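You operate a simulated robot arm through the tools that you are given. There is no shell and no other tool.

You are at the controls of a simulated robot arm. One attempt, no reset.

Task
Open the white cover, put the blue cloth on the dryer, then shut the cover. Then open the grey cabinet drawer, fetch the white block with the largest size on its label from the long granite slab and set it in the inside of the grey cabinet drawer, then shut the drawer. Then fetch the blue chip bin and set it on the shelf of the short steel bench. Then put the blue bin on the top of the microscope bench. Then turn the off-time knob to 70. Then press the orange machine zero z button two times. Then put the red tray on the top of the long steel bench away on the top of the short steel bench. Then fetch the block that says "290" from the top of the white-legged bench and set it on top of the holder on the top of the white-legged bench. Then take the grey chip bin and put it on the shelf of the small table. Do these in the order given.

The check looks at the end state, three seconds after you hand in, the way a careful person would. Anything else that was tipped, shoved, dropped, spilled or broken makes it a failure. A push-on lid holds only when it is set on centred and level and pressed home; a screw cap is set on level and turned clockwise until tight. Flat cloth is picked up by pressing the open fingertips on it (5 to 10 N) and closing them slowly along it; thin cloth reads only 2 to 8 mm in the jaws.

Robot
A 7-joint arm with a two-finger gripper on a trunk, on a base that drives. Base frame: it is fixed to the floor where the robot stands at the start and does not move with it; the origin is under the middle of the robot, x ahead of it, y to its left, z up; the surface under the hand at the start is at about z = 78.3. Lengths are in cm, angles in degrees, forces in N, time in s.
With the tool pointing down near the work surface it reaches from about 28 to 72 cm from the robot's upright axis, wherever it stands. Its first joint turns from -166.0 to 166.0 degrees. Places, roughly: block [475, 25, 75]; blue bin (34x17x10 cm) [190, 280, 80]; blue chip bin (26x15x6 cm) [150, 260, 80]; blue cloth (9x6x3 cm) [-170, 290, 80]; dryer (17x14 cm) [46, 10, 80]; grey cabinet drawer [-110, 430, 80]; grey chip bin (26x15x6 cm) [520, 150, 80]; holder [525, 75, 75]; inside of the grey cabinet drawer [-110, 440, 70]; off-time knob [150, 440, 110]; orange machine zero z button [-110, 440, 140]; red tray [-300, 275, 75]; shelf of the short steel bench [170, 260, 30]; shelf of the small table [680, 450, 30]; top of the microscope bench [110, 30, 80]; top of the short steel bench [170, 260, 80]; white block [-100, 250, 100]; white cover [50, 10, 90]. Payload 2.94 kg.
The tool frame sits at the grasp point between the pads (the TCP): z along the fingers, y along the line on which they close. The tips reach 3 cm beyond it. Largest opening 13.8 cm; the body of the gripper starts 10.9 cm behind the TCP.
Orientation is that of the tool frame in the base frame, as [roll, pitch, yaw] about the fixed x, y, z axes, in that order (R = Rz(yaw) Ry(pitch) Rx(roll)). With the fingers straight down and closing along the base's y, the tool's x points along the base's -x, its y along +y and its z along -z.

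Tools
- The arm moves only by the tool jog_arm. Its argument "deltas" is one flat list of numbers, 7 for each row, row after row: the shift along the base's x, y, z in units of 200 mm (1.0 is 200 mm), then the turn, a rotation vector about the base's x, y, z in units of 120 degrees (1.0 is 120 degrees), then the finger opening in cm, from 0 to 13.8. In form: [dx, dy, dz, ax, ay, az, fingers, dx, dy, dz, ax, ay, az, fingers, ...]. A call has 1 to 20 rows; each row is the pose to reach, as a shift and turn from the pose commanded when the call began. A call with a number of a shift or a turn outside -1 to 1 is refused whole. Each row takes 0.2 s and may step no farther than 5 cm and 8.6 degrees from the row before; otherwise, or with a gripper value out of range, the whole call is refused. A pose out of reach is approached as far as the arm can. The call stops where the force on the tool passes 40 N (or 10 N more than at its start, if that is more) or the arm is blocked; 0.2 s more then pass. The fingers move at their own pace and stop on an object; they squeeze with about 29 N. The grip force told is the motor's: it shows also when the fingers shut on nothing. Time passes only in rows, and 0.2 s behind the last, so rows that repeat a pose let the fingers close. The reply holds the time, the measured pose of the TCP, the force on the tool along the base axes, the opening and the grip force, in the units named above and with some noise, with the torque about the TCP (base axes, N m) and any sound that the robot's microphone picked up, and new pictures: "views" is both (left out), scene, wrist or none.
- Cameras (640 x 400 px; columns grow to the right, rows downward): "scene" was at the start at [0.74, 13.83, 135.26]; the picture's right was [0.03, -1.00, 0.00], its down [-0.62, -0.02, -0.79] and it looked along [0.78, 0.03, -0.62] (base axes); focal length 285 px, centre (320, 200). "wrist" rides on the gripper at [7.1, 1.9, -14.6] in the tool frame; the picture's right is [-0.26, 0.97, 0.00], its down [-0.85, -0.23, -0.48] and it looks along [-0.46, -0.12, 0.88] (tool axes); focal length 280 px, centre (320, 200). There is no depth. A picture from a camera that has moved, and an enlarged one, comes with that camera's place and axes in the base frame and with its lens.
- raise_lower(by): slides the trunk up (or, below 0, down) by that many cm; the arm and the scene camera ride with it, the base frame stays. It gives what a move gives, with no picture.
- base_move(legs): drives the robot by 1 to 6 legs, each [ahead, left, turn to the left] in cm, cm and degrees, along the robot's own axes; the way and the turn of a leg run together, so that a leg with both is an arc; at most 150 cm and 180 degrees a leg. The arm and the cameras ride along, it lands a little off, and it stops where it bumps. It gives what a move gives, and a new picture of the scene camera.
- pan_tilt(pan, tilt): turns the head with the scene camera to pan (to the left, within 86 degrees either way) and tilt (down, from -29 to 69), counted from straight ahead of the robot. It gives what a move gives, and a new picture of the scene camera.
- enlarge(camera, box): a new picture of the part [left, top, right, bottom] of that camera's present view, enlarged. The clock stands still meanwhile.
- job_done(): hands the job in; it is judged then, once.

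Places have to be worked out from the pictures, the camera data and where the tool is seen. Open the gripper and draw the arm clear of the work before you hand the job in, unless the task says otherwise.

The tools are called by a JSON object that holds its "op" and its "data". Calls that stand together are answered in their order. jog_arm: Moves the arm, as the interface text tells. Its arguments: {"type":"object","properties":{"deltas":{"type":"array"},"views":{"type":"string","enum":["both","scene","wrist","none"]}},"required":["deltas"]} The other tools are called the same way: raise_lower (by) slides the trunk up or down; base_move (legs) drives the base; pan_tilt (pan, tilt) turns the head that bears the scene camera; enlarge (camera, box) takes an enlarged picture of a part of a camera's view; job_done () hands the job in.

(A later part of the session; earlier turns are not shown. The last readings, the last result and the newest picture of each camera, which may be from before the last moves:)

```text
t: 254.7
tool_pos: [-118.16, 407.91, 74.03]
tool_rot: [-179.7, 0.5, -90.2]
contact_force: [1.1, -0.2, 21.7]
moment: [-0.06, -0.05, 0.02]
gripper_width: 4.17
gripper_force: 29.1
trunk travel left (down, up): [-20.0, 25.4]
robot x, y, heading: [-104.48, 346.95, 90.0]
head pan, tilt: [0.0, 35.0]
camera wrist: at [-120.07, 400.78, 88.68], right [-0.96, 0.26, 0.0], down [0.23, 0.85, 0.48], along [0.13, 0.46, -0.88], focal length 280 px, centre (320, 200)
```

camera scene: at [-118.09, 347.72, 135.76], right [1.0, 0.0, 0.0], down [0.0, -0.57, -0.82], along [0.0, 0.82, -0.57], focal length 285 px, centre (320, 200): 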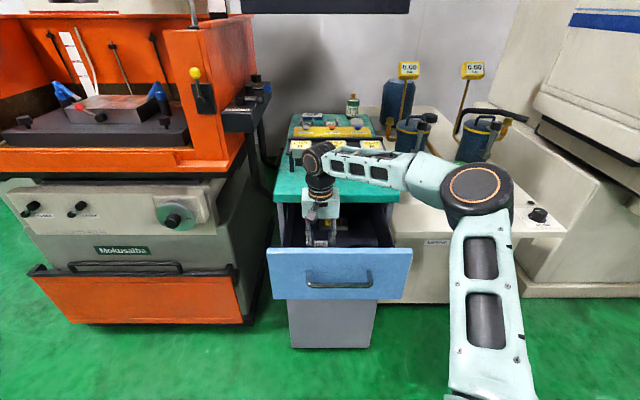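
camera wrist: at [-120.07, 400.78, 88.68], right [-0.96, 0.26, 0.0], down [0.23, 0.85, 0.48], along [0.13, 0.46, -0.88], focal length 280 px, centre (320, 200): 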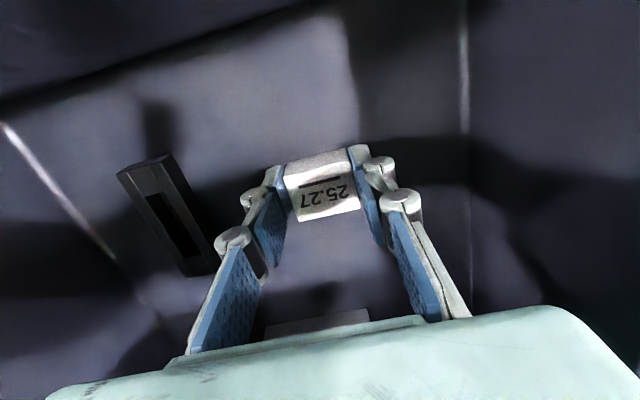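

The block rests on the drawer floor. I ease up a touch, open only slightly, and lift straight out.

{"op": "jog_arm", "data": {"deltas": [0, 0, 0.02, 0, 0, 0, 2.5, 0, 0, 0.02, 0, 0, 0, 5.2, 0, 0, 0.02, 0, 0, 0, 5.2, 0, 0, 0.05, 0, 0, 0, 5.2, 0, 0, 0.2, 0, 0, 0, 5.2, 0, 0, 0.4, 0, 0, 0, 5.2, 0, 0, 0.6, 0, 0, 0, 5.2, 0, 0, 0.8, 0, 0, 0, 5.2, 0, 0, 1.0, 0, 0, 0, 5.2], "views": "both"}}

```text
t: 256.7
tool_pos: [-118.21, 407.94, 93.76]
tool_rot: [-179.6, 0.0, -90.0]
contact_force: [1.0, 0.3, -0.4]
moment: [0.0, -0.01, 0.0]
gripper_width: 5.22
gripper_force: 0.1
trunk travel left (down, up): [-20.0, 25.4]
robot x, y, heading: [-104.79, 347.07, 89.9]
head pan, tilt: [0.0, 35.0]
camera scene: at [-118.08, 347.7, 135.76], right [1.0, 0.0, 0.0], down [0.0, -0.57, -0.82], along [0.0, 0.82, -0.57], focal length 285 px, centre (320, 200)
camera wrist: at [-120.3, 400.96, 108.41], right [-0.96, 0.26, -0.01], down [0.23, 0.85, 0.48], along [0.13, 0.46, -0.88], focal length 280 px, centre (320, 200)
```

scene: 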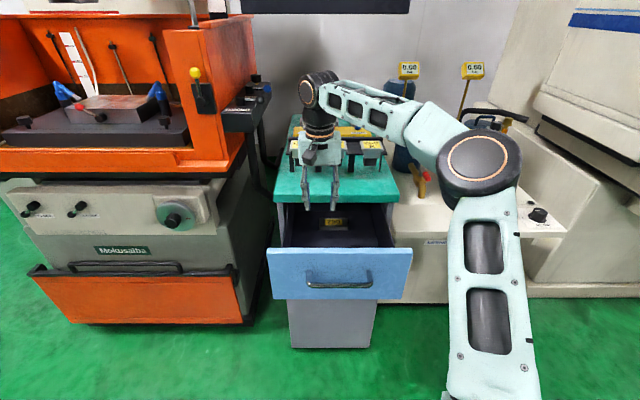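
wrist: 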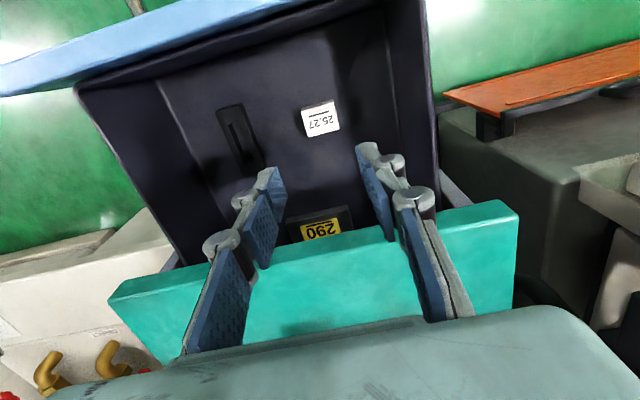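

The 25.27 block lies in the drawer. To shut it, I raise the hand, move in front of the handle with fingers closed, and will push on the bar.

{"op": "jog_arm", "data": {"deltas": [0, 0, 0.2, 0, 0, 0, 0.5, 0.05, -0.1, 0.35, 0, 0, 0, 0.5, 0.1, -0.3, 0.35, 0, 0, 0, 0.5, 0.15, -0.5, 0.35, 0, 0, 0, 0.5, 0.2, -0.7, 0.35, 0, 0, 0, 0.5, 0.225, -0.9, 0.35, 0, 0, 0, 0.5, 0.225, -1.0, 0.35, 0, 0, 0, 0.5], "views": "none"}}

{"op": "jog_arm", "data": {"deltas": [0, -0.05, -0.2, 0, 0, 0, 0, 0, -0.05, -0.4, 0, 0, 0, 0, 0, -0.05, -0.6, 0, 0, 0, 0, 0, -0.05, -0.8, 0, 0, 0, 0, 0, -0.05, -1.0, 0, 0, 0, 0], "views": "both"}}

```text
t: 258.3
tool_pos: [-113.48, 387.92, 100.65]
tool_rot: [-179.4, 0.0, -90.1]
contact_force: [-0.7, 0.1, 0.2]
moment: [0.01, 0.01, 0.0]
gripper_width: 0.5
gripper_force: 0.2
trunk travel left (down, up): [-20.0, 25.4]
robot x, y, heading: [-104.79, 346.79, 90.0]
head pan, tilt: [0.0, 35.0]
```

```text
t: 259.5
tool_pos: [-113.67, 386.89, 80.59]
tool_rot: [-179.6, -0.1, -90.1]
contact_force: [-0.8, 0.6, 0.4]
moment: [0.02, -0.01, 0.01]
gripper_width: 0.0
gripper_force: 28.2
trunk travel left (down, up): [-20.0, 25.4]
robot x, y, heading: [-104.45, 347.05, 90.3]
head pan, tilt: [0.0, 35.0]
camera scene: at [-118.09, 347.69, 135.77], right [1.0, 0.0, 0.0], down [0.0, -0.57, -0.82], along [0.0, 0.82, -0.57], focal length 285 px, centre (320, 200)
camera wrist: at [-115.66, 379.85, 95.22], right [-0.96, 0.26, -0.01], down [0.23, 0.85, 0.48], along [0.13, 0.46, -0.88], focal length 280 px, centre (320, 200)
```

scene: 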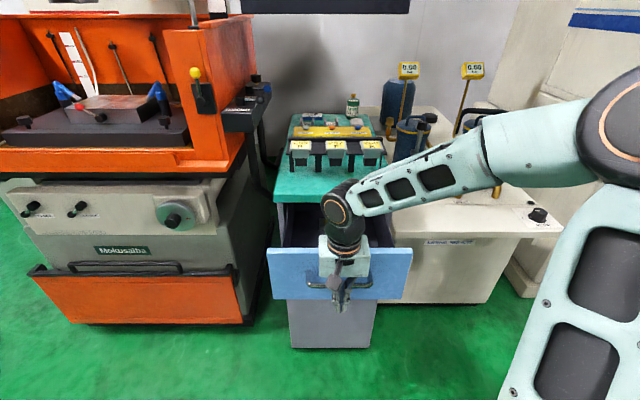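
wrist: 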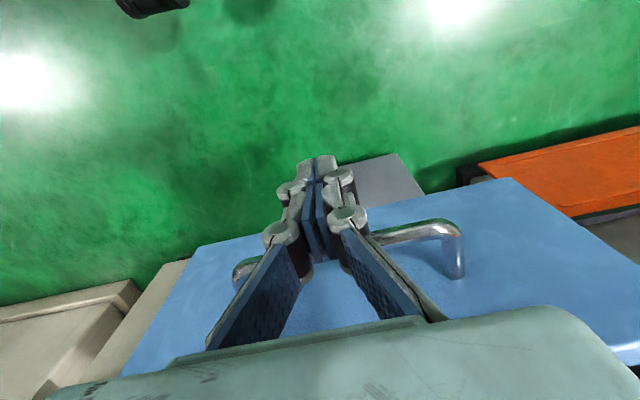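

I push the handle bar steadily toward +y.

{"op": "jog_arm", "data": {"deltas": [0, 0.1, 0, 0, 0, 0, 0, 0, 0.2, 0, 0, 0, 0, 0, 0, 0.28, 0, 0, 0, 0, 0, 0, 0.36, 0, 0, 0, 0, 0, 0, 0.44, 0, 0, 0, 0, 0, 0, 0.52, 0, 0, 0, 0, 0, 0, 0.6, 0, 0, 0, 0, 0, 0, 0.68, 0, 0, 0, 0, 0, 0, 0.76, 0, 0, 0, 0, 0, 0, 0.84, 0, 0, 0, 0, 0, 0, 0.92, 0, 0, 0, 0, 0, 0, 1.0, 0, 0, 0, 0, 0], "views": "scene"}}

```text
t: 262.1
tool_pos: [-113.39, 406.95, 80.6]
tool_rot: [-179.5, 0.0, -90.1]
contact_force: [-0.2, -0.6, 0.2]
moment: [0.03, 0.01, 0.03]
gripper_width: 0.0
gripper_force: 28.6
trunk travel left (down, up): [-20.0, 25.4]
robot x, y, heading: [-104.73, 346.43, 90.1]
head pan, tilt: [0.0, 35.0]
camera scene: at [-118.08, 347.71, 135.76], right [1.0, 0.0, 0.0], down [0.0, -0.57, -0.82], along [0.0, 0.82, -0.57], focal length 285 px, centre (320, 200)
```

scene: 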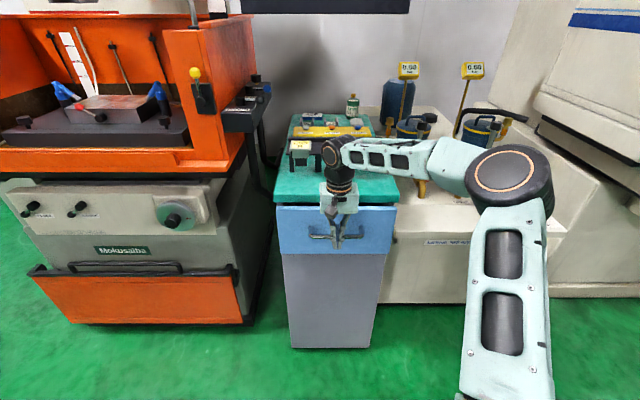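

The drawer looks nearly shut, with no load. I keep pushing slowly to find the closed stop.

{"op": "jog_arm", "data": {"deltas": [0, 0.06, 0, 0, 0, 0, 0, 0, 0.12, 0, 0, 0, 0, 0, 0, 0.17, 0, 0, 0, 0, 0, 0, 0.21, 0, 0, 0, 0, 0], "views": "none"}}

```text
t: 263.2
tool_pos: [-113.49, 410.36, 80.38]
tool_rot: [-179.4, -1.2, -89.8]
contact_force: [-0.2, -8.5, 1.0]
moment: [-0.02, -0.01, -0.01]
gripper_width: 0.58
gripper_force: 28.3
trunk travel left (down, up): [-20.0, 25.4]
robot x, y, heading: [-104.63, 346.67, 89.9]
head pan, tilt: [0.0, 35.0]
stopped in row 4: the force on the tool passed its limit at 42 N (the readings are from after the stop); the commanded pose is now the measured one
```

It reached a firm stop. I back away and inspect the drawer.

{"op": "jog_arm", "data": {"deltas": [0, -0.15, 0, 0, 0, 0, 0, 0, -0.35, 0.05, 0, 0, 0, 0, 0, -0.5, 0.2, 0, 0, 0, 0, 0, -0.6, 0.4, 0, 0, 0, 0, 0, -0.7, 0.6, 0, 0, 0, 0, 0, -0.8, 0.8, 0, 0, 0, 0, 0, -0.9, 1.0, 0, 0, 0, 0], "views": "scene"}}

{"op": "enlarge", "data": {"camera": "scene", "box": [260, 160, 420, 300]}}

```text
t: 264.8
tool_pos: [-113.54, 392.69, 100.36]
tool_rot: [-179.3, -1.0, -90.0]
contact_force: [-0.3, 1.5, 0.6]
moment: [-0.02, 0.0, 0.01]
gripper_width: 0.03
gripper_force: 28.6
trunk travel left (down, up): [-20.0, 25.4]
robot x, y, heading: [-104.96, 346.96, 90.2]
head pan, tilt: [0.0, 35.0]
camera scene: at [-118.08, 347.63, 135.76], right [1.0, 0.0, 0.0], down [0.0, -0.57, -0.82], along [0.0, 0.82, -0.57], focal length 285 px, centre (320, 200)
```

scene: 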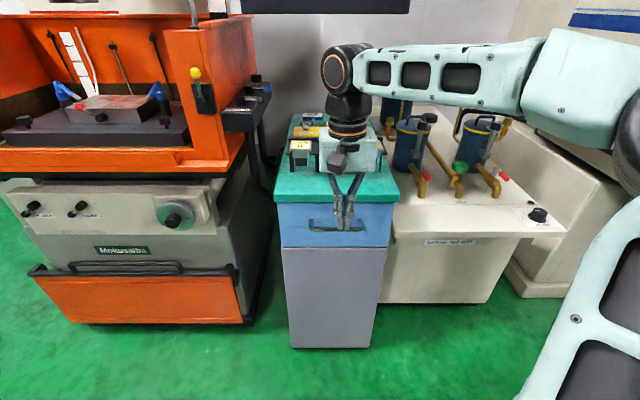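

```text
2.86 times, centred on (340, 230) of scene
camera zoom: at [-118.08, 347.63, 135.76], right [1.0, 0.0, 0.0], down [0.0, -0.57, -0.82], along [0.0, 0.82, -0.57], focal length 814 px, centre (263, 114)
```

zoom: 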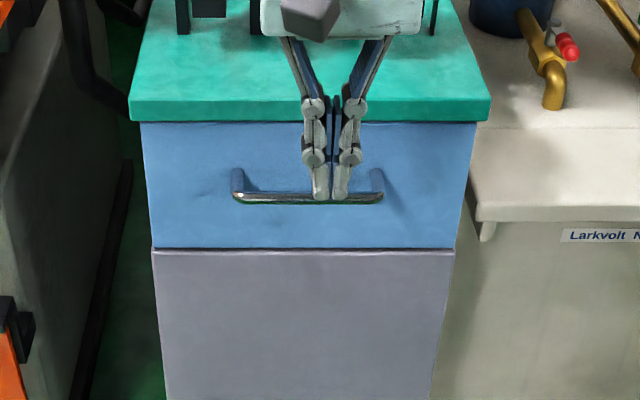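

The drawer is flush shut. Task 3 next: I turn east and drive toward the short steel bench along the aisle.

{"op": "jog_arm", "data": {"deltas": [-0.1, -0.15, 0.2, 0, 0, 0, 2, -0.2, -0.3, 0.4, 0, 0, 0, 4, -0.3, -0.3, 0.6, 0, 0, 0, 4, -0.35, -0.3, 0.75, 0, 0, 0, 4], "views": "none"}}

{"op": "base_move", "data": {"legs": [[-8, 0, 0], [0, 0, -90], [115, 0, 0]]}}

{"op": "pan_tilt", "data": {"pan": -20, "tilt": 25}}

```text
refused: row 1 steps farther than a row can; nothing moved
```

```text
t: 275.1
tool_pos: [54.67, 343.95, 100.41]
tool_rot: [-179.4, -1.0, 178.8]
contact_force: [0.2, 0.5, -1.0]
moment: [0.0, 0.02, 0.0]
gripper_width: 0.0
gripper_force: 29.0
trunk travel left (down, up): [-20.0, 25.4]
robot x, y, heading: [8.49, 336.44, -1.3]
head pan, tilt: [0.0, 35.0]
camera scene: at [9.76, 349.68, 135.76], right [-0.02, -1.0, 0.0], down [-0.57, 0.01, -0.82], along [0.82, -0.02, -0.57], focal length 285 px, centre (320, 200)
```

scene: 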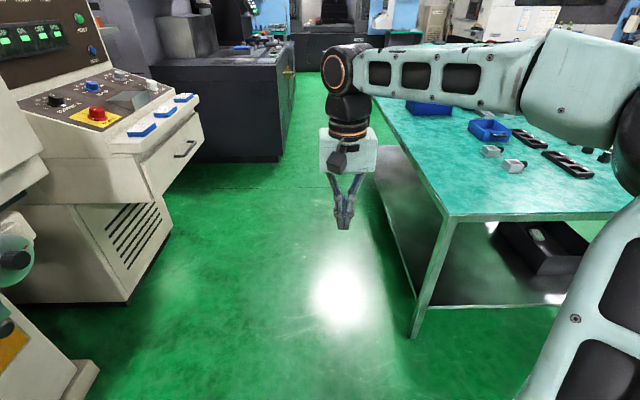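

```text
t: 276.0
tool_pos: [54.6, 343.99, 100.33]
tool_rot: [-179.3, -1.1, 178.8]
contact_force: [0.0, 0.1, 0.4]
moment: [-0.01, 0.02, 0.03]
gripper_width: 0.02
gripper_force: 28.0
trunk travel left (down, up): [-20.0, 25.4]
robot x, y, heading: [8.15, 336.12, -1.2]
head pan, tilt: [-20.0, 25.0]
camera scene: at [9.54, 346.54, 137.34], right [-0.36, -0.93, 0.0], down [-0.39, 0.15, -0.91], along [0.84, -0.33, -0.42], focal length 285 px, centre (320, 200)
```

scene: 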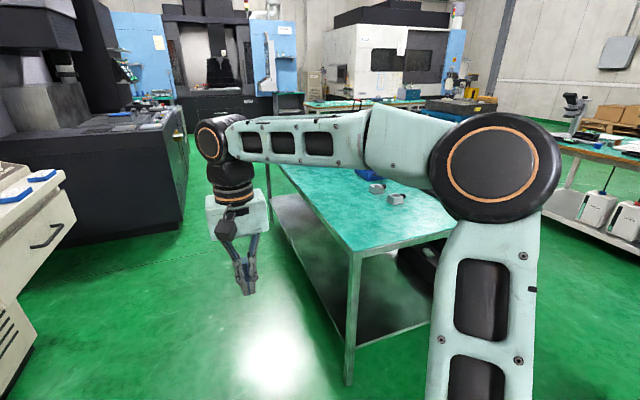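

The chip bin appears at about (148,260) and the blue bin near (185,280) on the bench top. I raise the arm and enlarge the view of the bench items.

{"op": "jog_arm", "data": {"deltas": [-0.05, 0.05, 0.15, 0, 0, 0, 2, -0.15, 0.15, 0.3, 0, 0, 0, 4, -0.25, 0.3, 0.45, 0, 0, 0, 4, -0.3, 0.4, 0.6, 0, 0, 0, 4, -0.3, 0.5, 0.75, 0, 0, 0, 4], "views": "none"}}

{"op": "base_move", "data": {"legs": [[85, 4, 1.3]]}}

{"op": "pan_tilt", "data": {"pan": -45, "tilt": 35}}

```text
t: 277.2
tool_pos: [48.45, 353.95, 115.33]
tool_rot: [-179.5, -1.1, 178.8]
contact_force: [0.4, -1.0, 0.2]
moment: [-0.02, -0.03, -0.01]
gripper_width: 3.98
gripper_force: 0.1
trunk travel left (down, up): [-20.0, 25.4]
robot x, y, heading: [8.25, 335.98, -1.5]
head pan, tilt: [-20.0, 25.0]
```

```text
t: 281.7
tool_pos: [133.01, 357.79, 115.17]
tool_rot: [-179.4, -1.1, -180.0]
contact_force: [0.0, 0.0, -0.1]
moment: [-0.01, 0.0, -0.02]
gripper_width: 4.01
gripper_force: 0.1
trunk travel left (down, up): [-20.0, 25.4]
robot x, y, heading: [93.53, 339.06, 0.2]
head pan, tilt: [-20.0, 25.0]
camera scene: at [94.22, 349.69, 137.34], right [-0.34, -0.94, 0.0], down [-0.4, 0.14, -0.91], along [0.85, -0.31, -0.42], focal length 285 px, centre (320, 200)
```

scene: 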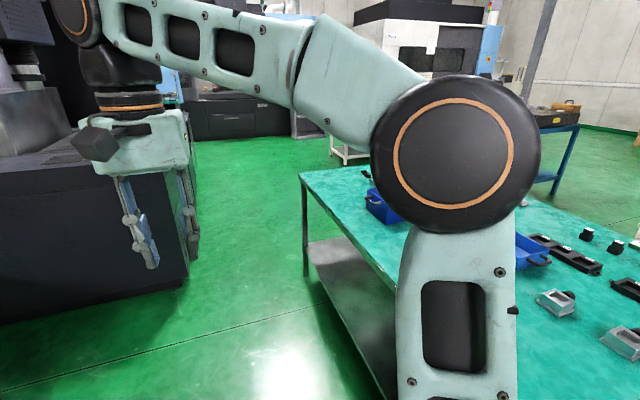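

```text
t: 282.6
tool_pos: [132.95, 357.79, 115.13]
tool_rot: [-179.4, -0.9, -180.0]
contact_force: [-0.1, 0.2, -0.2]
moment: [0.03, -0.03, 0.02]
gripper_width: 4.01
gripper_force: 0.1
trunk travel left (down, up): [-20.0, 25.4]
robot x, y, heading: [93.24, 339.35, 0.1]
head pan, tilt: [-45.0, 35.0]
camera scene: at [91.79, 346.62, 135.77], right [-0.71, -0.71, 0.0], down [-0.41, 0.41, -0.82], along [0.58, -0.58, -0.57], focal length 285 px, centre (320, 200)
```

scene: 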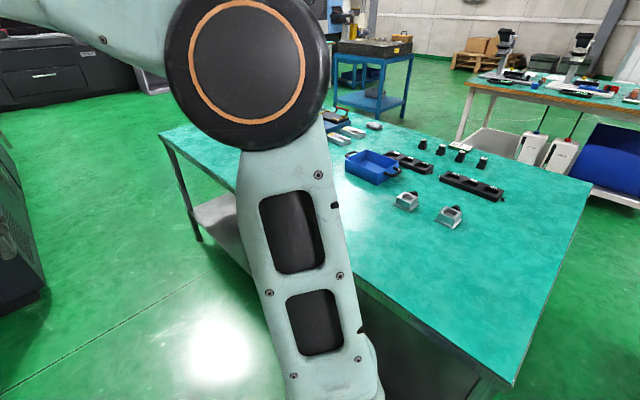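

The chip bin (with end handles) is in view past the arm. I drive further and turn to face the bench from its back side.

{"op": "base_move", "data": {"legs": [[54, 0, 0], [0, 0, -90]]}}

{"op": "pan_tilt", "data": {"pan": 0, "tilt": 40}}

```text
t: 289.5
tool_pos: [166.27, 299.87, 115.08]
tool_rot: [-179.4, -1.0, 90.3]
contact_force: [-0.5, -0.7, 0.2]
moment: [0.0, -0.01, 0.02]
gripper_width: 4.0
gripper_force: 0.1
trunk travel left (down, up): [-20.0, 25.4]
robot x, y, heading: [147.75, 339.55, -89.8]
head pan, tilt: [-45.0, 35.0]
camera scene: at [154.85, 341.27, 135.76], right [-0.71, 0.7, 0.0], down [0.4, 0.41, -0.82], along [-0.58, -0.58, -0.57], focal length 285 px, centre (320, 200)
```

scene: 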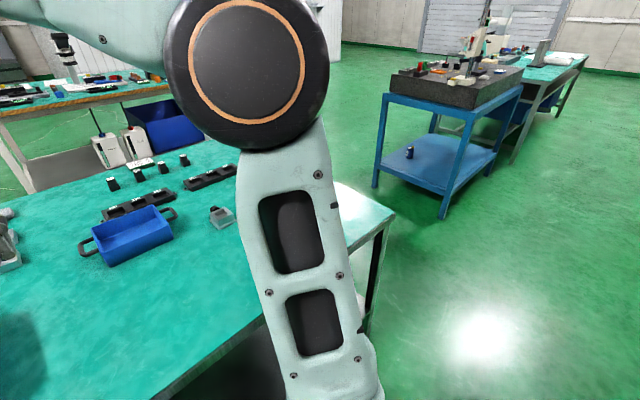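

```text
t: 290.6
tool_pos: [166.23, 300.06, 115.25]
tool_rot: [-179.5, -0.9, 90.4]
contact_force: [-0.5, 0.0, 0.0]
moment: [0.0, 0.03, 0.02]
gripper_width: 4.01
gripper_force: 0.0
trunk travel left (down, up): [-20.0, 25.4]
robot x, y, heading: [147.64, 339.63, -89.9]
head pan, tilt: [0.0, 40.0]
camera scene: at [161.08, 339.02, 135.01], right [-1.0, 0.0, 0.0], down [0.0, 0.64, -0.77], along [0.0, -0.77, -0.64], focal length 285 px, centre (320, 200)
```

scene: 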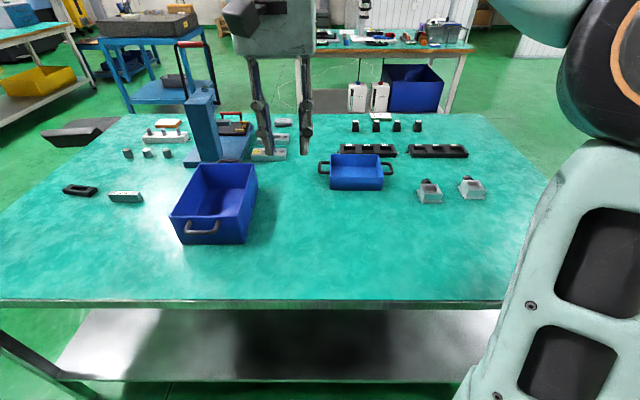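

Now both bins are clearly visible. I enlarge the chip bin and the blue bin.

{"op": "enlarge", "data": {"camera": "scene", "box": [300, 130, 420, 205]}}

{"op": "enlarge", "data": {"camera": "scene", "box": [150, 140, 290, 260]}}

{"op": "pan_tilt", "data": {"pan": 0, "tilt": 65}}

```text
5.33 times, centred on (360, 168) of scene
camera zoom: at [161.08, 339.02, 135.01], right [-1.0, 0.0, 0.0], down [0.0, 0.64, -0.77], along [0.0, -0.77, -0.64], focal length 1520 px, centre (107, 373)
```

zoom: 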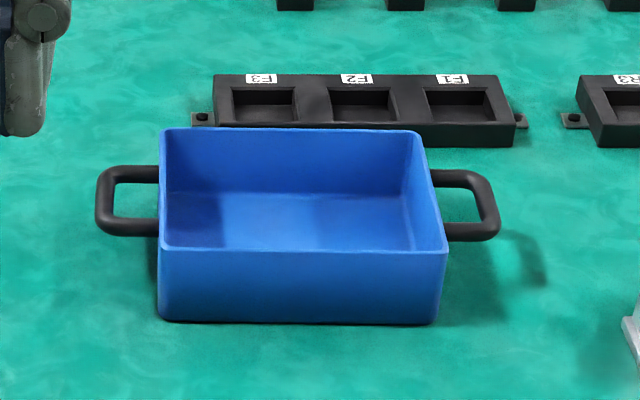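

```text
3.33 times, centred on (220, 200) of scene
camera zoom: at [161.08, 339.02, 135.01], right [-1.0, 0.0, 0.0], down [0.0, 0.64, -0.77], along [0.0, -0.77, -0.64], focal length 950 px, centre (653, 200)
```

zoom: 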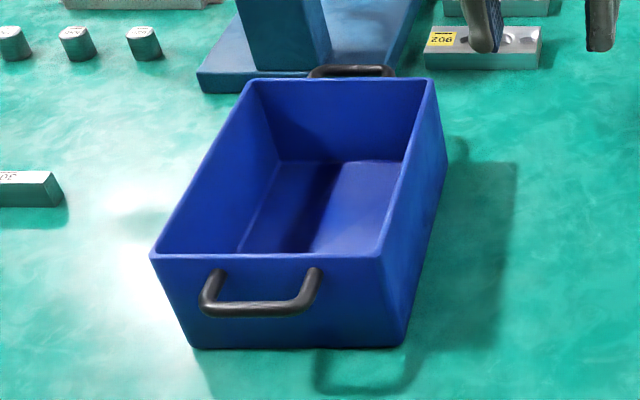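

```text
t: 291.5
tool_pos: [166.22, 300.03, 115.14]
tool_rot: [-179.4, -1.1, 90.3]
contact_force: [-0.5, 0.2, 0.1]
moment: [-0.02, 0.01, -0.03]
gripper_width: 3.99
gripper_force: 0.1
trunk travel left (down, up): [-20.0, 25.4]
robot x, y, heading: [147.31, 339.36, -89.7]
head pan, tilt: [0.0, 65.0]
camera scene: at [161.07, 341.45, 131.78], right [-1.0, 0.0, 0.0], down [0.0, 0.91, -0.42], along [0.0, -0.42, -0.91], focal length 285 px, centre (320, 200)
```

scene: 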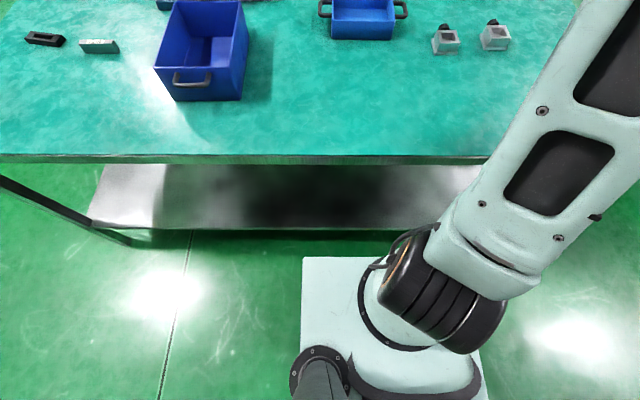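

I have a plan for the shelf: grip a bin wall with the hand pitched forward so it can slip under the table top. First I move the base a little closer and turn the hand to close along y above the chip bin's near wall.

{"op": "base_move", "data": {"legs": [[3, 0, 0]]}}

{"op": "pan_tilt", "data": {"pan": 0, "tilt": 45}}

{"op": "jog_arm", "data": {"deltas": [-0.06, -0.08, 0, 0, 0, 0.0682, 4, -0.12, -0.16, 0, 0, 0, 0.1364, 4, -0.18, -0.24, 0, 0, 0, 0.2046, 4, -0.24, -0.32, 0, 0, 0, 0.2727, 4, -0.3, -0.4, 0, 0, 0, 0.3409, 4, -0.36, -0.48, 0, 0, 0, 0.409, 4, -0.44, -0.56, 0, 0, 0, 0.4773, 4, -0.52, -0.64, 0, 0, 0, 0.5455, 4, -0.6, -0.72, -0.05, 0, 0, 0.6136, 4, -0.7, -0.8, -0.1, 0, 0, 0.6818, 4, -0.82, -0.88, -0.15, 0, 0, 0.75, 4], "views": "both"}}

```text
t: 292.4
tool_pos: [166.25, 296.89, 115.16]
tool_rot: [-179.4, -1.0, 90.4]
contact_force: [0.0, -0.7, 0.2]
moment: [-0.02, 0.03, 0.0]
gripper_width: 4.0
gripper_force: 0.0
trunk travel left (down, up): [-20.0, 25.4]
robot x, y, heading: [147.13, 336.6, -89.7]
head pan, tilt: [0.0, 65.0]
camera scene: at [161.09, 338.39, 131.78], right [-1.0, 0.0, 0.0], down [0.0, 0.91, -0.42], along [0.0, -0.42, -0.91], focal length 285 px, centre (320, 200)
```

scene: 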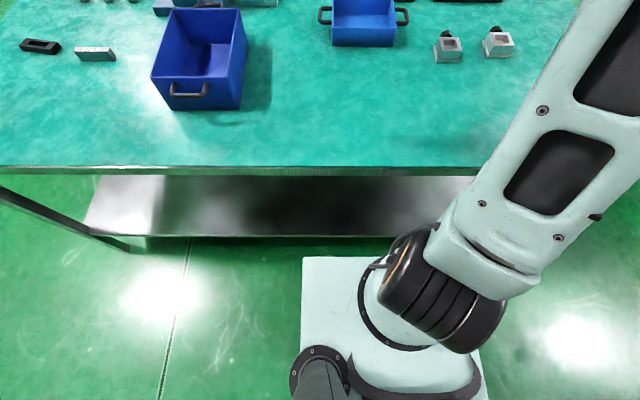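

```text
t: 293.2
tool_pos: [166.27, 296.84, 115.2]
tool_rot: [-179.4, -0.9, 90.2]
contact_force: [0.3, 0.1, 0.0]
moment: [0.02, -0.04, 0.04]
gripper_width: 3.99
gripper_force: 0.1
trunk travel left (down, up): [-20.0, 25.4]
robot x, y, heading: [147.67, 336.54, -89.6]
head pan, tilt: [0.0, 45.0]
camera scene: at [161.1, 336.34, 134.28], right [-1.0, 0.0, 0.0], down [0.0, 0.71, -0.71], along [0.0, -0.71, -0.71], focal length 285 px, centre (320, 200)
```

scene: 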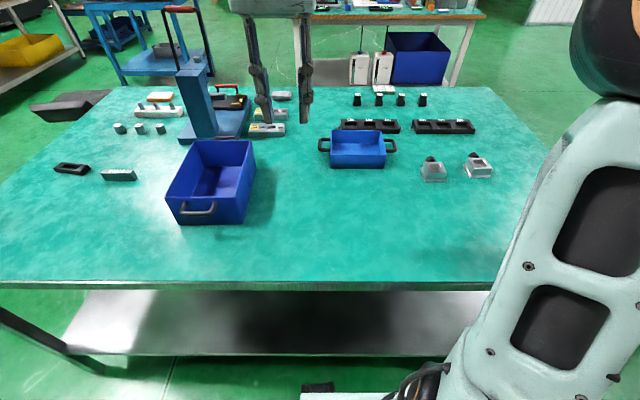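

```text
t: 295.6
tool_pos: [149.67, 279.44, 112.23]
tool_rot: [-179.4, -1.0, -179.6]
contact_force: [0.2, 0.7, 0.2]
moment: [0.0, 0.03, -0.03]
gripper_width: 4.01
gripper_force: 0.0
trunk travel left (down, up): [-20.0, 25.4]
robot x, y, heading: [147.49, 336.55, -89.7]
head pan, tilt: [0.0, 45.0]
camera scene: at [161.09, 336.33, 134.28], right [-1.0, 0.0, 0.0], down [0.0, 0.71, -0.71], along [0.0, -0.71, -0.71], focal length 285 px, centre (320, 200)
camera wrist: at [142.85, 281.32, 126.78], right [0.26, 0.97, -0.01], down [0.86, -0.22, 0.46], along [0.45, -0.13, -0.89], focal length 280 px, centre (320, 200)
```

scene: 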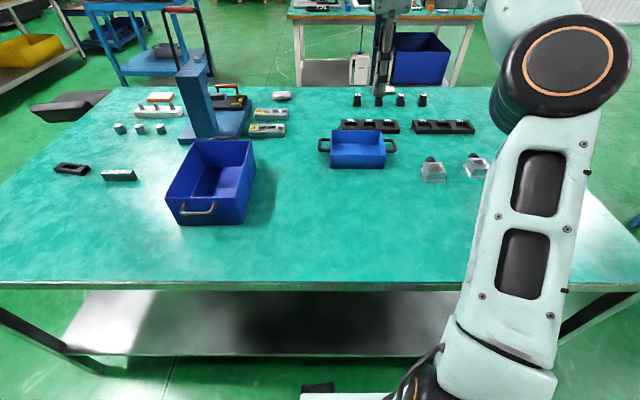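
wrist: 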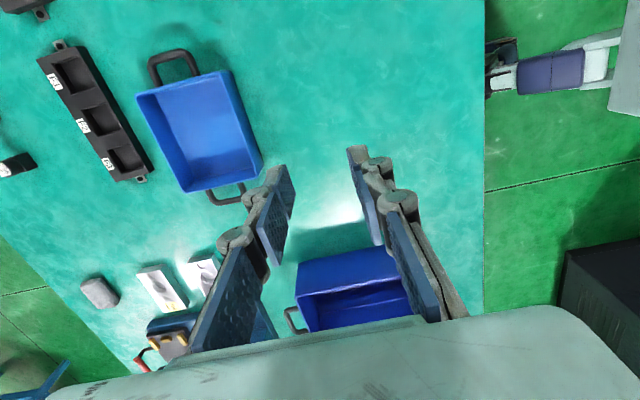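

The hand is near the bin. I enlarge both views to locate the near wall's rim precisely.

{"op": "enlarge", "data": {"camera": "wrist", "box": [120, 30, 280, 230]}}

{"op": "enlarge", "data": {"camera": "scene", "box": [310, 115, 410, 180]}}

```text
2.00 times, centred on (200, 130) of wrist
camera zoom: at [142.85, 281.32, 126.78], right [0.26, 0.97, -0.01], down [0.86, -0.22, 0.46], along [0.45, -0.13, -0.89], focal length 561 px, centre (560, 340)
```

zoom: 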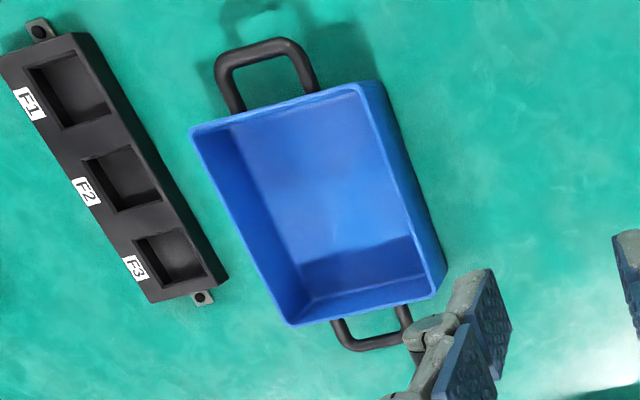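

```text
6.15 times, centred on (360, 148) of scene
camera zoom: at [161.09, 336.33, 134.28], right [-1.0, 0.0, 0.0], down [0.0, 0.71, -0.71], along [0.0, -0.71, -0.71], focal length 1754 px, centre (74, 523)
```

zoom: 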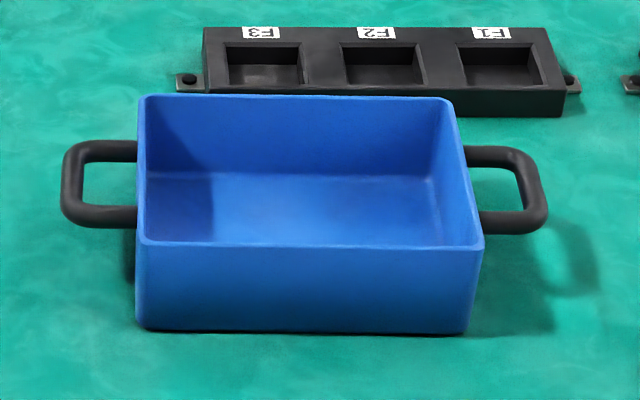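

The near wall's rim runs at y≈266.9, z≈83.8 between x 141.7 and 157.9. I move over it and lower with fingers straddling the wall.

{"op": "jog_arm", "data": {"deltas": [0, -0.16, -0.12, 0, 0, 0, 4, 0, -0.32, -0.24, 0, 0, 0, 4, 0.007, -0.48, -0.36, 0, 0, 0, 4, 0.007, -0.63, -0.5, 0, 0, 0, 4, 0.007, -0.63, -0.7, 0, 0, 0, 4, 0.007, -0.63, -0.9, 0, 0, 0, 4], "views": "both"}}

```text
t: 297.0
tool_pos: [149.62, 267.18, 93.88]
tool_rot: [-179.4, -0.9, -179.6]
contact_force: [0.5, 0.6, 0.8]
moment: [-0.05, 0.0, 0.01]
gripper_width: 3.99
gripper_force: 0.0
out of reach, approached as far as the arm can: row 3, 4, 5, 6
trunk travel left (down, up): [-20.0, 25.4]
robot x, y, heading: [147.59, 336.89, -89.8]
head pan, tilt: [0.0, 45.0]
camera scene: at [161.12, 336.34, 134.28], right [-1.0, 0.0, 0.0], down [0.0, 0.71, -0.71], along [0.0, -0.71, -0.71], focal length 285 px, centre (320, 200)
camera wrist: at [142.75, 269.17, 108.45], right [0.26, 0.97, -0.02], down [0.86, -0.22, 0.46], along [0.44, -0.13, -0.89], focal length 280 px, centre (320, 200)
```

scene: 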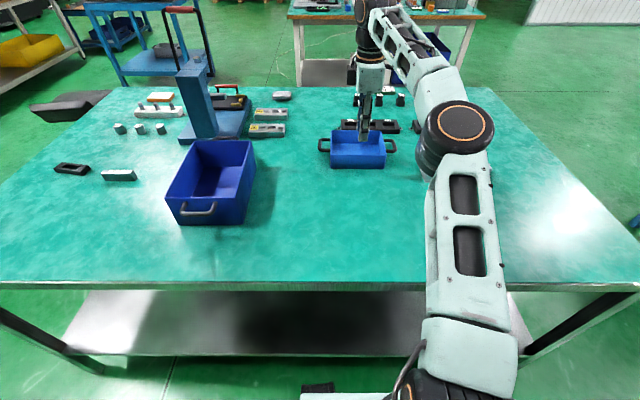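
wrist: 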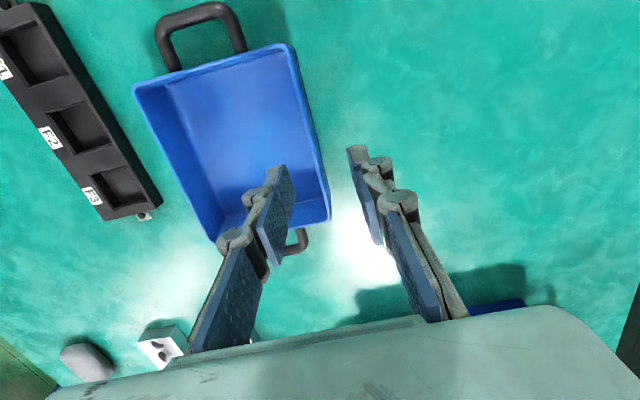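

The wall lies between the fingers. I lower the last 10 cm and close.

{"op": "jog_arm", "data": {"deltas": [0, 0, -0.2, 0, 0, 0, 4, 0, 0, -0.4, 0, 0, 0, 4, 0, 0, -0.5, 0, 0, 0, 4, 0, 0, -0.5, 0, 0, 0, 2, 0, 0, -0.5, 0, 0, 0, 0.2, 0, 0, -0.5, 0, 0, 0, 0.2], "views": "wrist"}}

```text
t: 298.4
tool_pos: [149.49, 267.29, 83.99]
tool_rot: [-179.3, -1.0, -179.6]
contact_force: [-0.4, 0.5, -0.5]
moment: [-0.02, -0.03, -0.05]
gripper_width: 0.59
gripper_force: 29.0
trunk travel left (down, up): [-20.0, 25.4]
robot x, y, heading: [147.74, 336.7, -89.6]
head pan, tilt: [0.0, 45.0]
camera wrist: at [142.72, 269.3, 98.69], right [0.26, 0.97, -0.01], down [0.86, -0.22, 0.46], along [0.44, -0.13, -0.89], focal length 280 px, centre (320, 200)
```

wrist: 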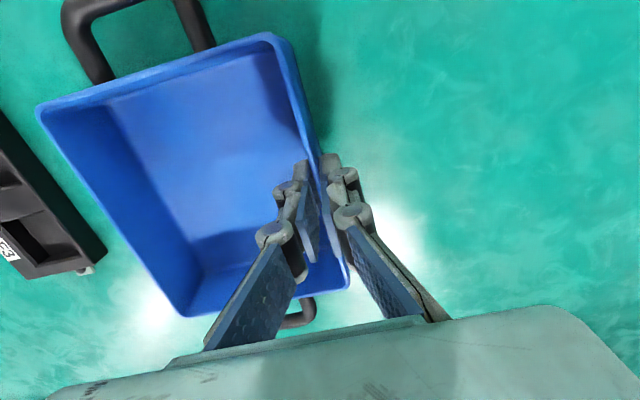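

Gripped on the wall (0.6 cm). I lift a few centimetres to check how the bin hangs.

{"op": "jog_arm", "data": {"deltas": [0, 0, 0.1, 0, 0, 0, 0.2, 0, 0.02, 0.25, 0, 0, 0, 0.2, 0, 0.04, 0.4, 0, 0, 0, 0.2], "views": "both"}}

```text
t: 299.2
tool_pos: [149.65, 268.09, 91.75]
tool_rot: [-179.4, -1.0, -179.7]
contact_force: [-0.5, -1.2, -2.6]
moment: [0.14, 0.0, 0.02]
gripper_width: 0.59
gripper_force: 29.0
trunk travel left (down, up): [-20.0, 25.4]
robot x, y, heading: [147.1, 336.08, -89.9]
head pan, tilt: [0.0, 45.0]
camera scene: at [161.1, 336.31, 134.28], right [-1.0, 0.0, 0.0], down [0.0, 0.71, -0.71], along [0.0, -0.71, -0.71], focal length 285 px, centre (320, 200)
camera wrist: at [142.84, 270.16, 106.46], right [0.26, 0.97, -0.01], down [0.86, -0.22, 0.46], along [0.45, -0.13, -0.89], focal length 280 px, centre (320, 200)
```

scene: 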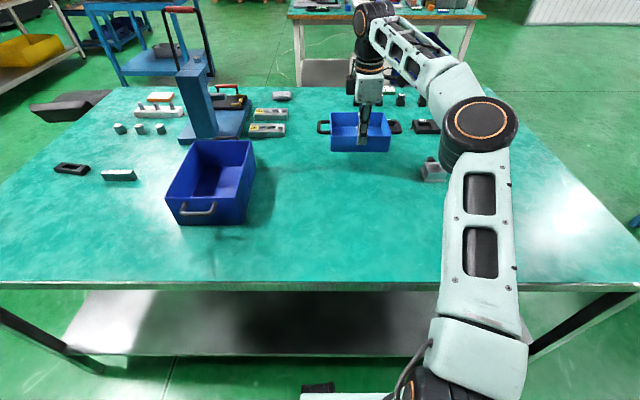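
wrist: 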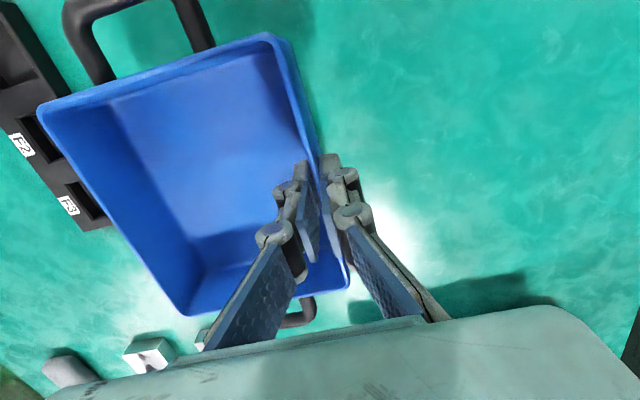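

The bin is light (~2.6 N) and hangs level. I bring it toward the bench edge while turning it 90° so a long wall faces sideways.

{"op": "jog_arm", "data": {"deltas": [0, 0.08, 0.12, 0, 0, 0, 0.2, 0, 0.2, 0.25, 0, 0, -0.0682, 0.2, 0, 0.3, 0.3, 0, 0, -0.1364, 0.2, 0, 0.4, 0.3, 0, 0, -0.2046, 0.2, 0, 0.5, 0.3, 0, 0, -0.2727, 0.2, 0, 0.6, 0.3, 0, 0, -0.3409, 0.2, 0, 0.7, 0.3, 0, 0, -0.409, 0.2, 0, 0.8, 0.3, 0, 0, -0.4773, 0.2, 0, 0.9, 0.3, 0, 0, -0.5455, 0.2, 0, 1.0, 0.3, 0, 0, -0.6136, 0.2, 0, 1.0, 0.3, 0, 0, -0.6818, 0.2, 0, 1.0, 0.3, 0, 0, -0.75, 0.2], "views": "both"}}

```text
t: 301.8
tool_pos: [149.68, 288.02, 97.69]
tool_rot: [-179.4, -1.0, 90.1]
contact_force: [0.0, -0.2, -2.0]
moment: [-0.01, -0.14, -0.01]
gripper_width: 0.63
gripper_force: 28.9
trunk travel left (down, up): [-20.0, 25.4]
robot x, y, heading: [147.65, 336.53, -89.8]
head pan, tilt: [0.0, 45.0]
camera scene: at [161.09, 336.31, 134.28], right [-1.0, 0.0, 0.0], down [0.0, 0.71, -0.71], along [0.0, -0.71, -0.71], focal length 285 px, centre (320, 200)
camera wrist: at [151.68, 294.8, 112.5], right [0.97, -0.26, -0.01], down [-0.22, -0.86, 0.46], along [-0.13, -0.44, -0.89], focal length 280 px, centre (320, 200)
```

scene: 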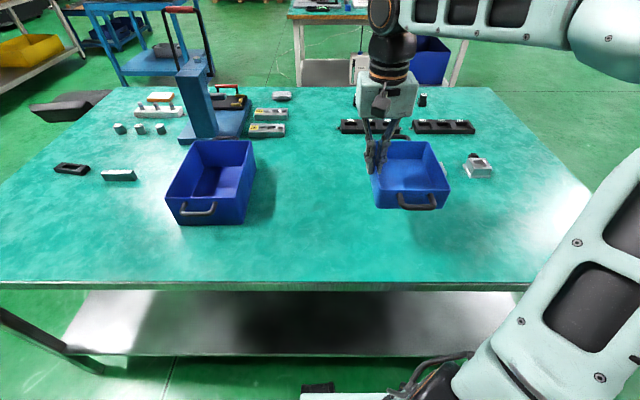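
wrist: 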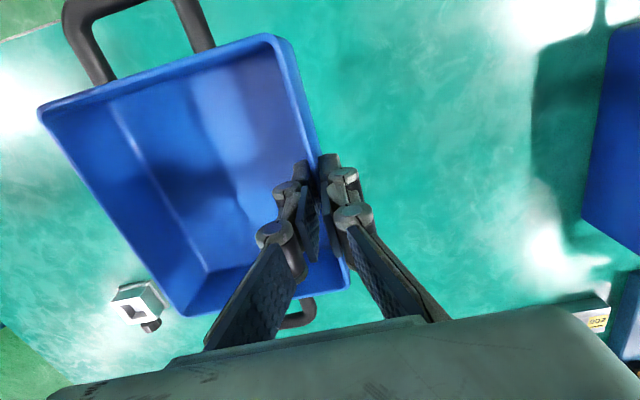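

The bin has turned and clears its neighbours. I set it down near the back edge at TCP y≈291.

{"op": "jog_arm", "data": {"deltas": [0.02, 0.05, -0.15, 0, 0, 0, 0.2, 0.05, 0.1, -0.35, 0, 0, 0, 0.2, 0.08, 0.15, -0.5, 0, 0, 0, 0.2, 0.1, 0.15, -0.6, 0, 0, 0, 0.2, 0.1, 0.15, -0.65, 0, 0, 0, 0.2, 0.1, 0.15, -0.68, 0, 0, 0, 0.2], "views": "none"}}

```text
t: 303.2
tool_pos: [151.69, 290.88, 84.17]
tool_rot: [-179.4, -1.0, 90.1]
contact_force: [-0.5, 0.0, -2.3]
moment: [-0.02, -0.18, -0.02]
gripper_width: 0.59
gripper_force: 29.4
trunk travel left (down, up): [-20.0, 25.4]
robot x, y, heading: [147.2, 336.6, -89.8]
head pan, tilt: [0.0, 45.0]
```

{"op": "jog_arm", "data": {"deltas": [0, 0, -0.01, 0, 0, 0, 0.2, 0, 0, -0.02, 0, 0, 0, 0.2, 0, 0, -0.03, 0, 0, 0, 0.2], "views": "none"}}

```text
t: 304.0
tool_pos: [151.67, 290.92, 83.93]
tool_rot: [-179.4, -0.6, 90.2]
contact_force: [-1.9, -2.1, 28.3]
moment: [0.08, 0.06, -0.05]
gripper_width: 0.61
gripper_force: 29.5
trunk travel left (down, up): [-20.0, 25.4]
robot x, y, heading: [147.22, 336.18, -89.9]
head pan, tilt: [0.0, 45.0]
```

The bin rests on the bench. I release, rise, and pitch the hand 50° forward for regripping the same wall.

{"op": "jog_arm", "data": {"deltas": [0, 0, 0.02, 0, 0, 0, 0.2, 0, 0, 0.02, 0, 0, 0, 2.5, 0, 0, 0.02, 0, 0, 0, 4, 0, 0, 0.1, 0, 0, 0, 4, 0, 0, 0.3, 0, 0, 0, 4, 0, 0, 0.45, -0.0694, 0, 0, 4, 0, 0, 0.5, -0.1389, 0, 0, 4, 0, 0, 0.5, -0.2083, 0, 0, 4, 0, 0, 0.5, -0.2778, 0, 0, 4, 0, 0, 0.5, -0.3472, 0, 0, 4, 0, 0, 0.5, -0.4167, 0, 0, 4], "views": "both"}}

```text
t: 306.4
tool_pos: [151.71, 290.5, 94.04]
tool_rot: [-179.2, 48.2, 90.3]
contact_force: [-0.2, -0.1, 0.6]
moment: [0.03, -0.04, -0.01]
gripper_width: 3.98
gripper_force: 0.0
out of reach, approached as far as the arm can: row 11
trunk travel left (down, up): [-20.0, 25.4]
robot x, y, heading: [147.01, 336.32, -89.4]
head pan, tilt: [0.0, 45.0]
camera scene: at [161.04, 336.29, 134.29], right [-1.0, 0.0, 0.0], down [0.0, 0.71, -0.71], along [0.0, -0.71, -0.71], focal length 285 px, centre (320, 200)
camera wrist: at [153.77, 306.07, 98.36], right [0.97, -0.18, 0.19], down [-0.22, -0.21, 0.95], along [-0.13, -0.96, -0.24], focal length 280 px, centre (320, 200)
```

scene: 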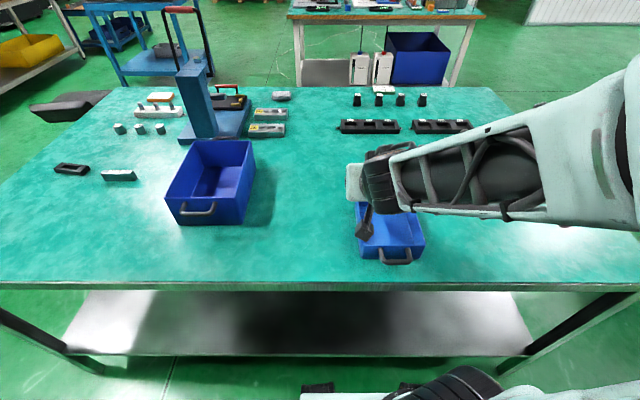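
wrist: 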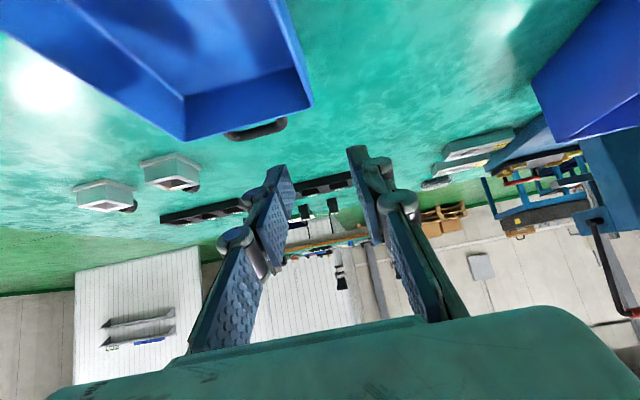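

The hand is pitched 48° over the wall. I descend onto the wall and close.

{"op": "jog_arm", "data": {"deltas": [0, 0.01, -0.2, 0, 0, 0, 4, 0, 0.02, -0.4, 0, 0, 0, 4, 0, 0.03, -0.5, 0, 0, 0, 4, 0, 0.04, -0.545, 0, 0, 0, 4], "views": "both"}}

```text
t: 307.4
tool_pos: [151.71, 286.75, 84.47]
tool_rot: [-179.1, 48.9, 90.6]
contact_force: [0.0, 0.9, 0.2]
moment: [0.01, 0.0, 0.01]
gripper_width: 4.0
gripper_force: 0.2
out of reach, approached as far as the arm can: row 1, 2, 3, 4
trunk travel left (down, up): [-20.0, 25.4]
robot x, y, heading: [147.01, 336.16, -89.6]
head pan, tilt: [0.0, 45.0]
camera scene: at [161.11, 336.35, 134.28], right [-1.0, 0.0, 0.0], down [0.0, 0.71, -0.71], along [0.0, -0.71, -0.71], focal length 285 px, centre (320, 200)
camera wrist: at [153.79, 302.28, 88.73], right [0.97, -0.18, 0.19], down [-0.22, -0.2, 0.95], along [-0.13, -0.96, -0.23], focal length 280 px, centre (320, 200)
```

scene: 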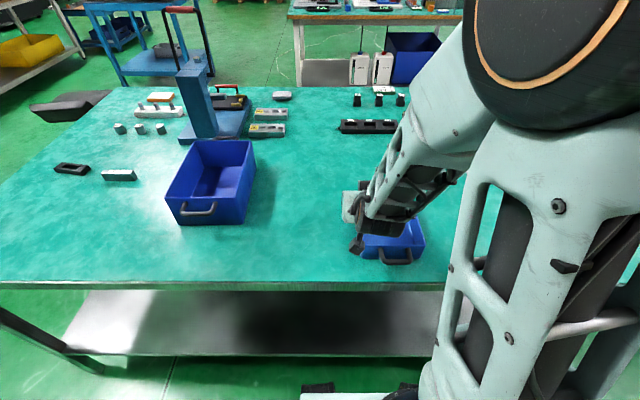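
wrist: 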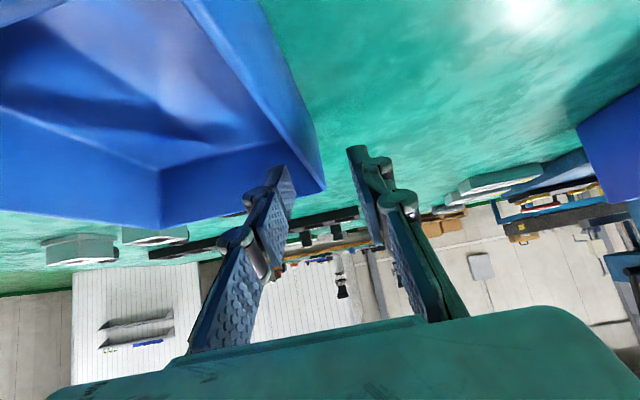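

The arm is too folded at this distance (TCP slipped to y 286.8). Backing the base 5 cm will centre the hand on the wall and give more room.

{"op": "base_move", "data": {"legs": [[-5, 0, 0]]}}

{"op": "jog_arm", "data": {"deltas": [0, 0, -0.03, 0, 0, 0, 4, 0, 0, -0.05, 0, 0, 0, 4], "views": "wrist"}}

```text
t: 308.3
tool_pos: [151.74, 291.57, 84.54]
tool_rot: [-179.0, 48.9, 90.4]
contact_force: [0.1, 0.3, -0.4]
moment: [-0.03, 0.01, 0.01]
gripper_width: 4.0
gripper_force: 0.1
trunk travel left (down, up): [-20.0, 25.4]
robot x, y, heading: [147.6, 341.28, -89.9]
head pan, tilt: [0.0, 45.0]
camera scene: at [161.08, 341.28, 134.28], right [-1.0, 0.0, 0.0], down [0.0, 0.71, -0.71], along [0.0, -0.71, -0.71], focal length 285 px, centre (320, 200)
```

scene: 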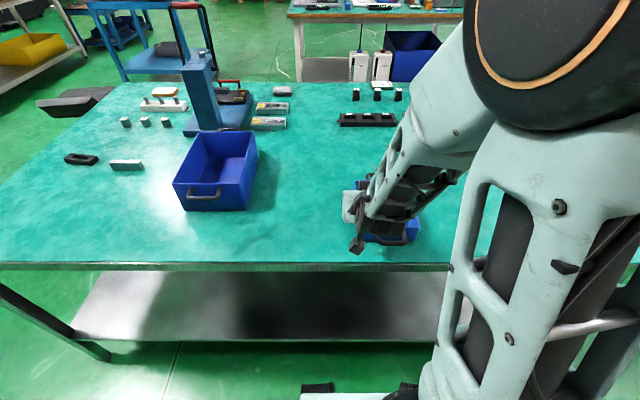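

```text
t: 308.9
tool_pos: [151.82, 291.5, 83.56]
tool_rot: [-179.0, 48.8, 90.4]
contact_force: [-0.4, 0.6, 0.7]
moment: [0.0, 0.0, 0.01]
gripper_width: 4.0
gripper_force: 0.1
trunk travel left (down, up): [-20.0, 25.4]
robot x, y, heading: [147.32, 341.73, -90.0]
head pan, tilt: [0.0, 45.0]
camera wrist: at [153.78, 307.12, 87.77], right [0.97, -0.18, 0.19], down [-0.22, -0.2, 0.95], along [-0.13, -0.96, -0.23], focal length 280 px, centre (320, 200)
```

wrist: 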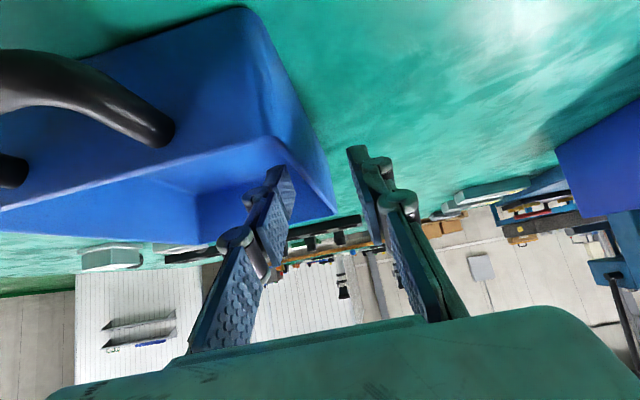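

The wall is between the fingers. I close and lift slightly to test.

{"op": "jog_arm", "data": {"deltas": [0, 0, 0, 0, 0, 0, 2, 0, 0, 0, 0, 0, 0, 0.2, 0, 0, 0, 0, 0, 0, 0.2, 0, 0, 0, 0, 0, 0, 0.2, 0, 0, 0.1, 0, 0, 0, 0.2, 0, 0, 0.25, 0, 0, 0, 0.2, 0, 0, 0.4, 0, 0, 0, 0.2], "views": "both"}}

```text
t: 310.5
tool_pos: [151.69, 291.84, 90.75]
tool_rot: [-179.2, 47.8, 89.9]
contact_force: [-0.3, 0.0, -1.1]
moment: [0.01, -0.11, 0.03]
gripper_width: 0.61
gripper_force: 28.7
trunk travel left (down, up): [-20.0, 25.4]
robot x, y, heading: [147.49, 341.06, -89.7]
head pan, tilt: [0.0, 45.0]
camera scene: at [160.42, 341.09, 134.67], right [-1.0, 0.08, 0.0], down [0.05, 0.67, -0.74], along [-0.06, -0.74, -0.67], focal length 285 px, centre (320, 200)
camera wrist: at [153.7, 307.29, 95.29], right [0.97, -0.18, 0.19], down [-0.22, -0.22, 0.95], along [-0.13, -0.96, -0.25], focal length 280 px, centre (320, 200)
```

scene: 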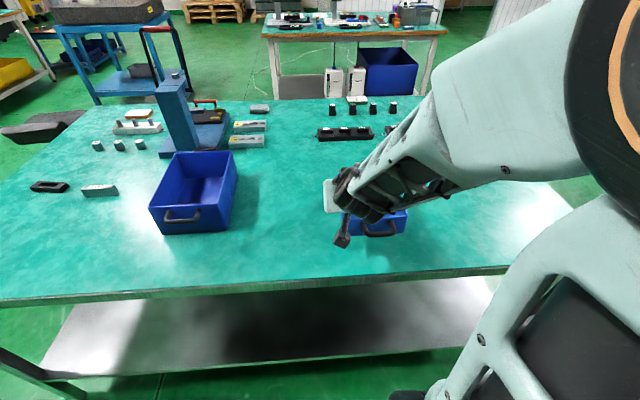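
wrist: 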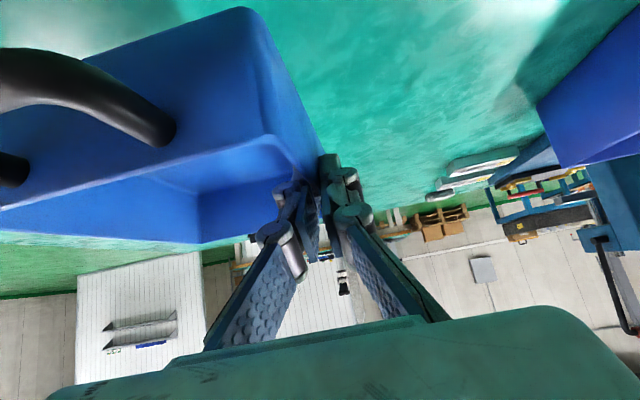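

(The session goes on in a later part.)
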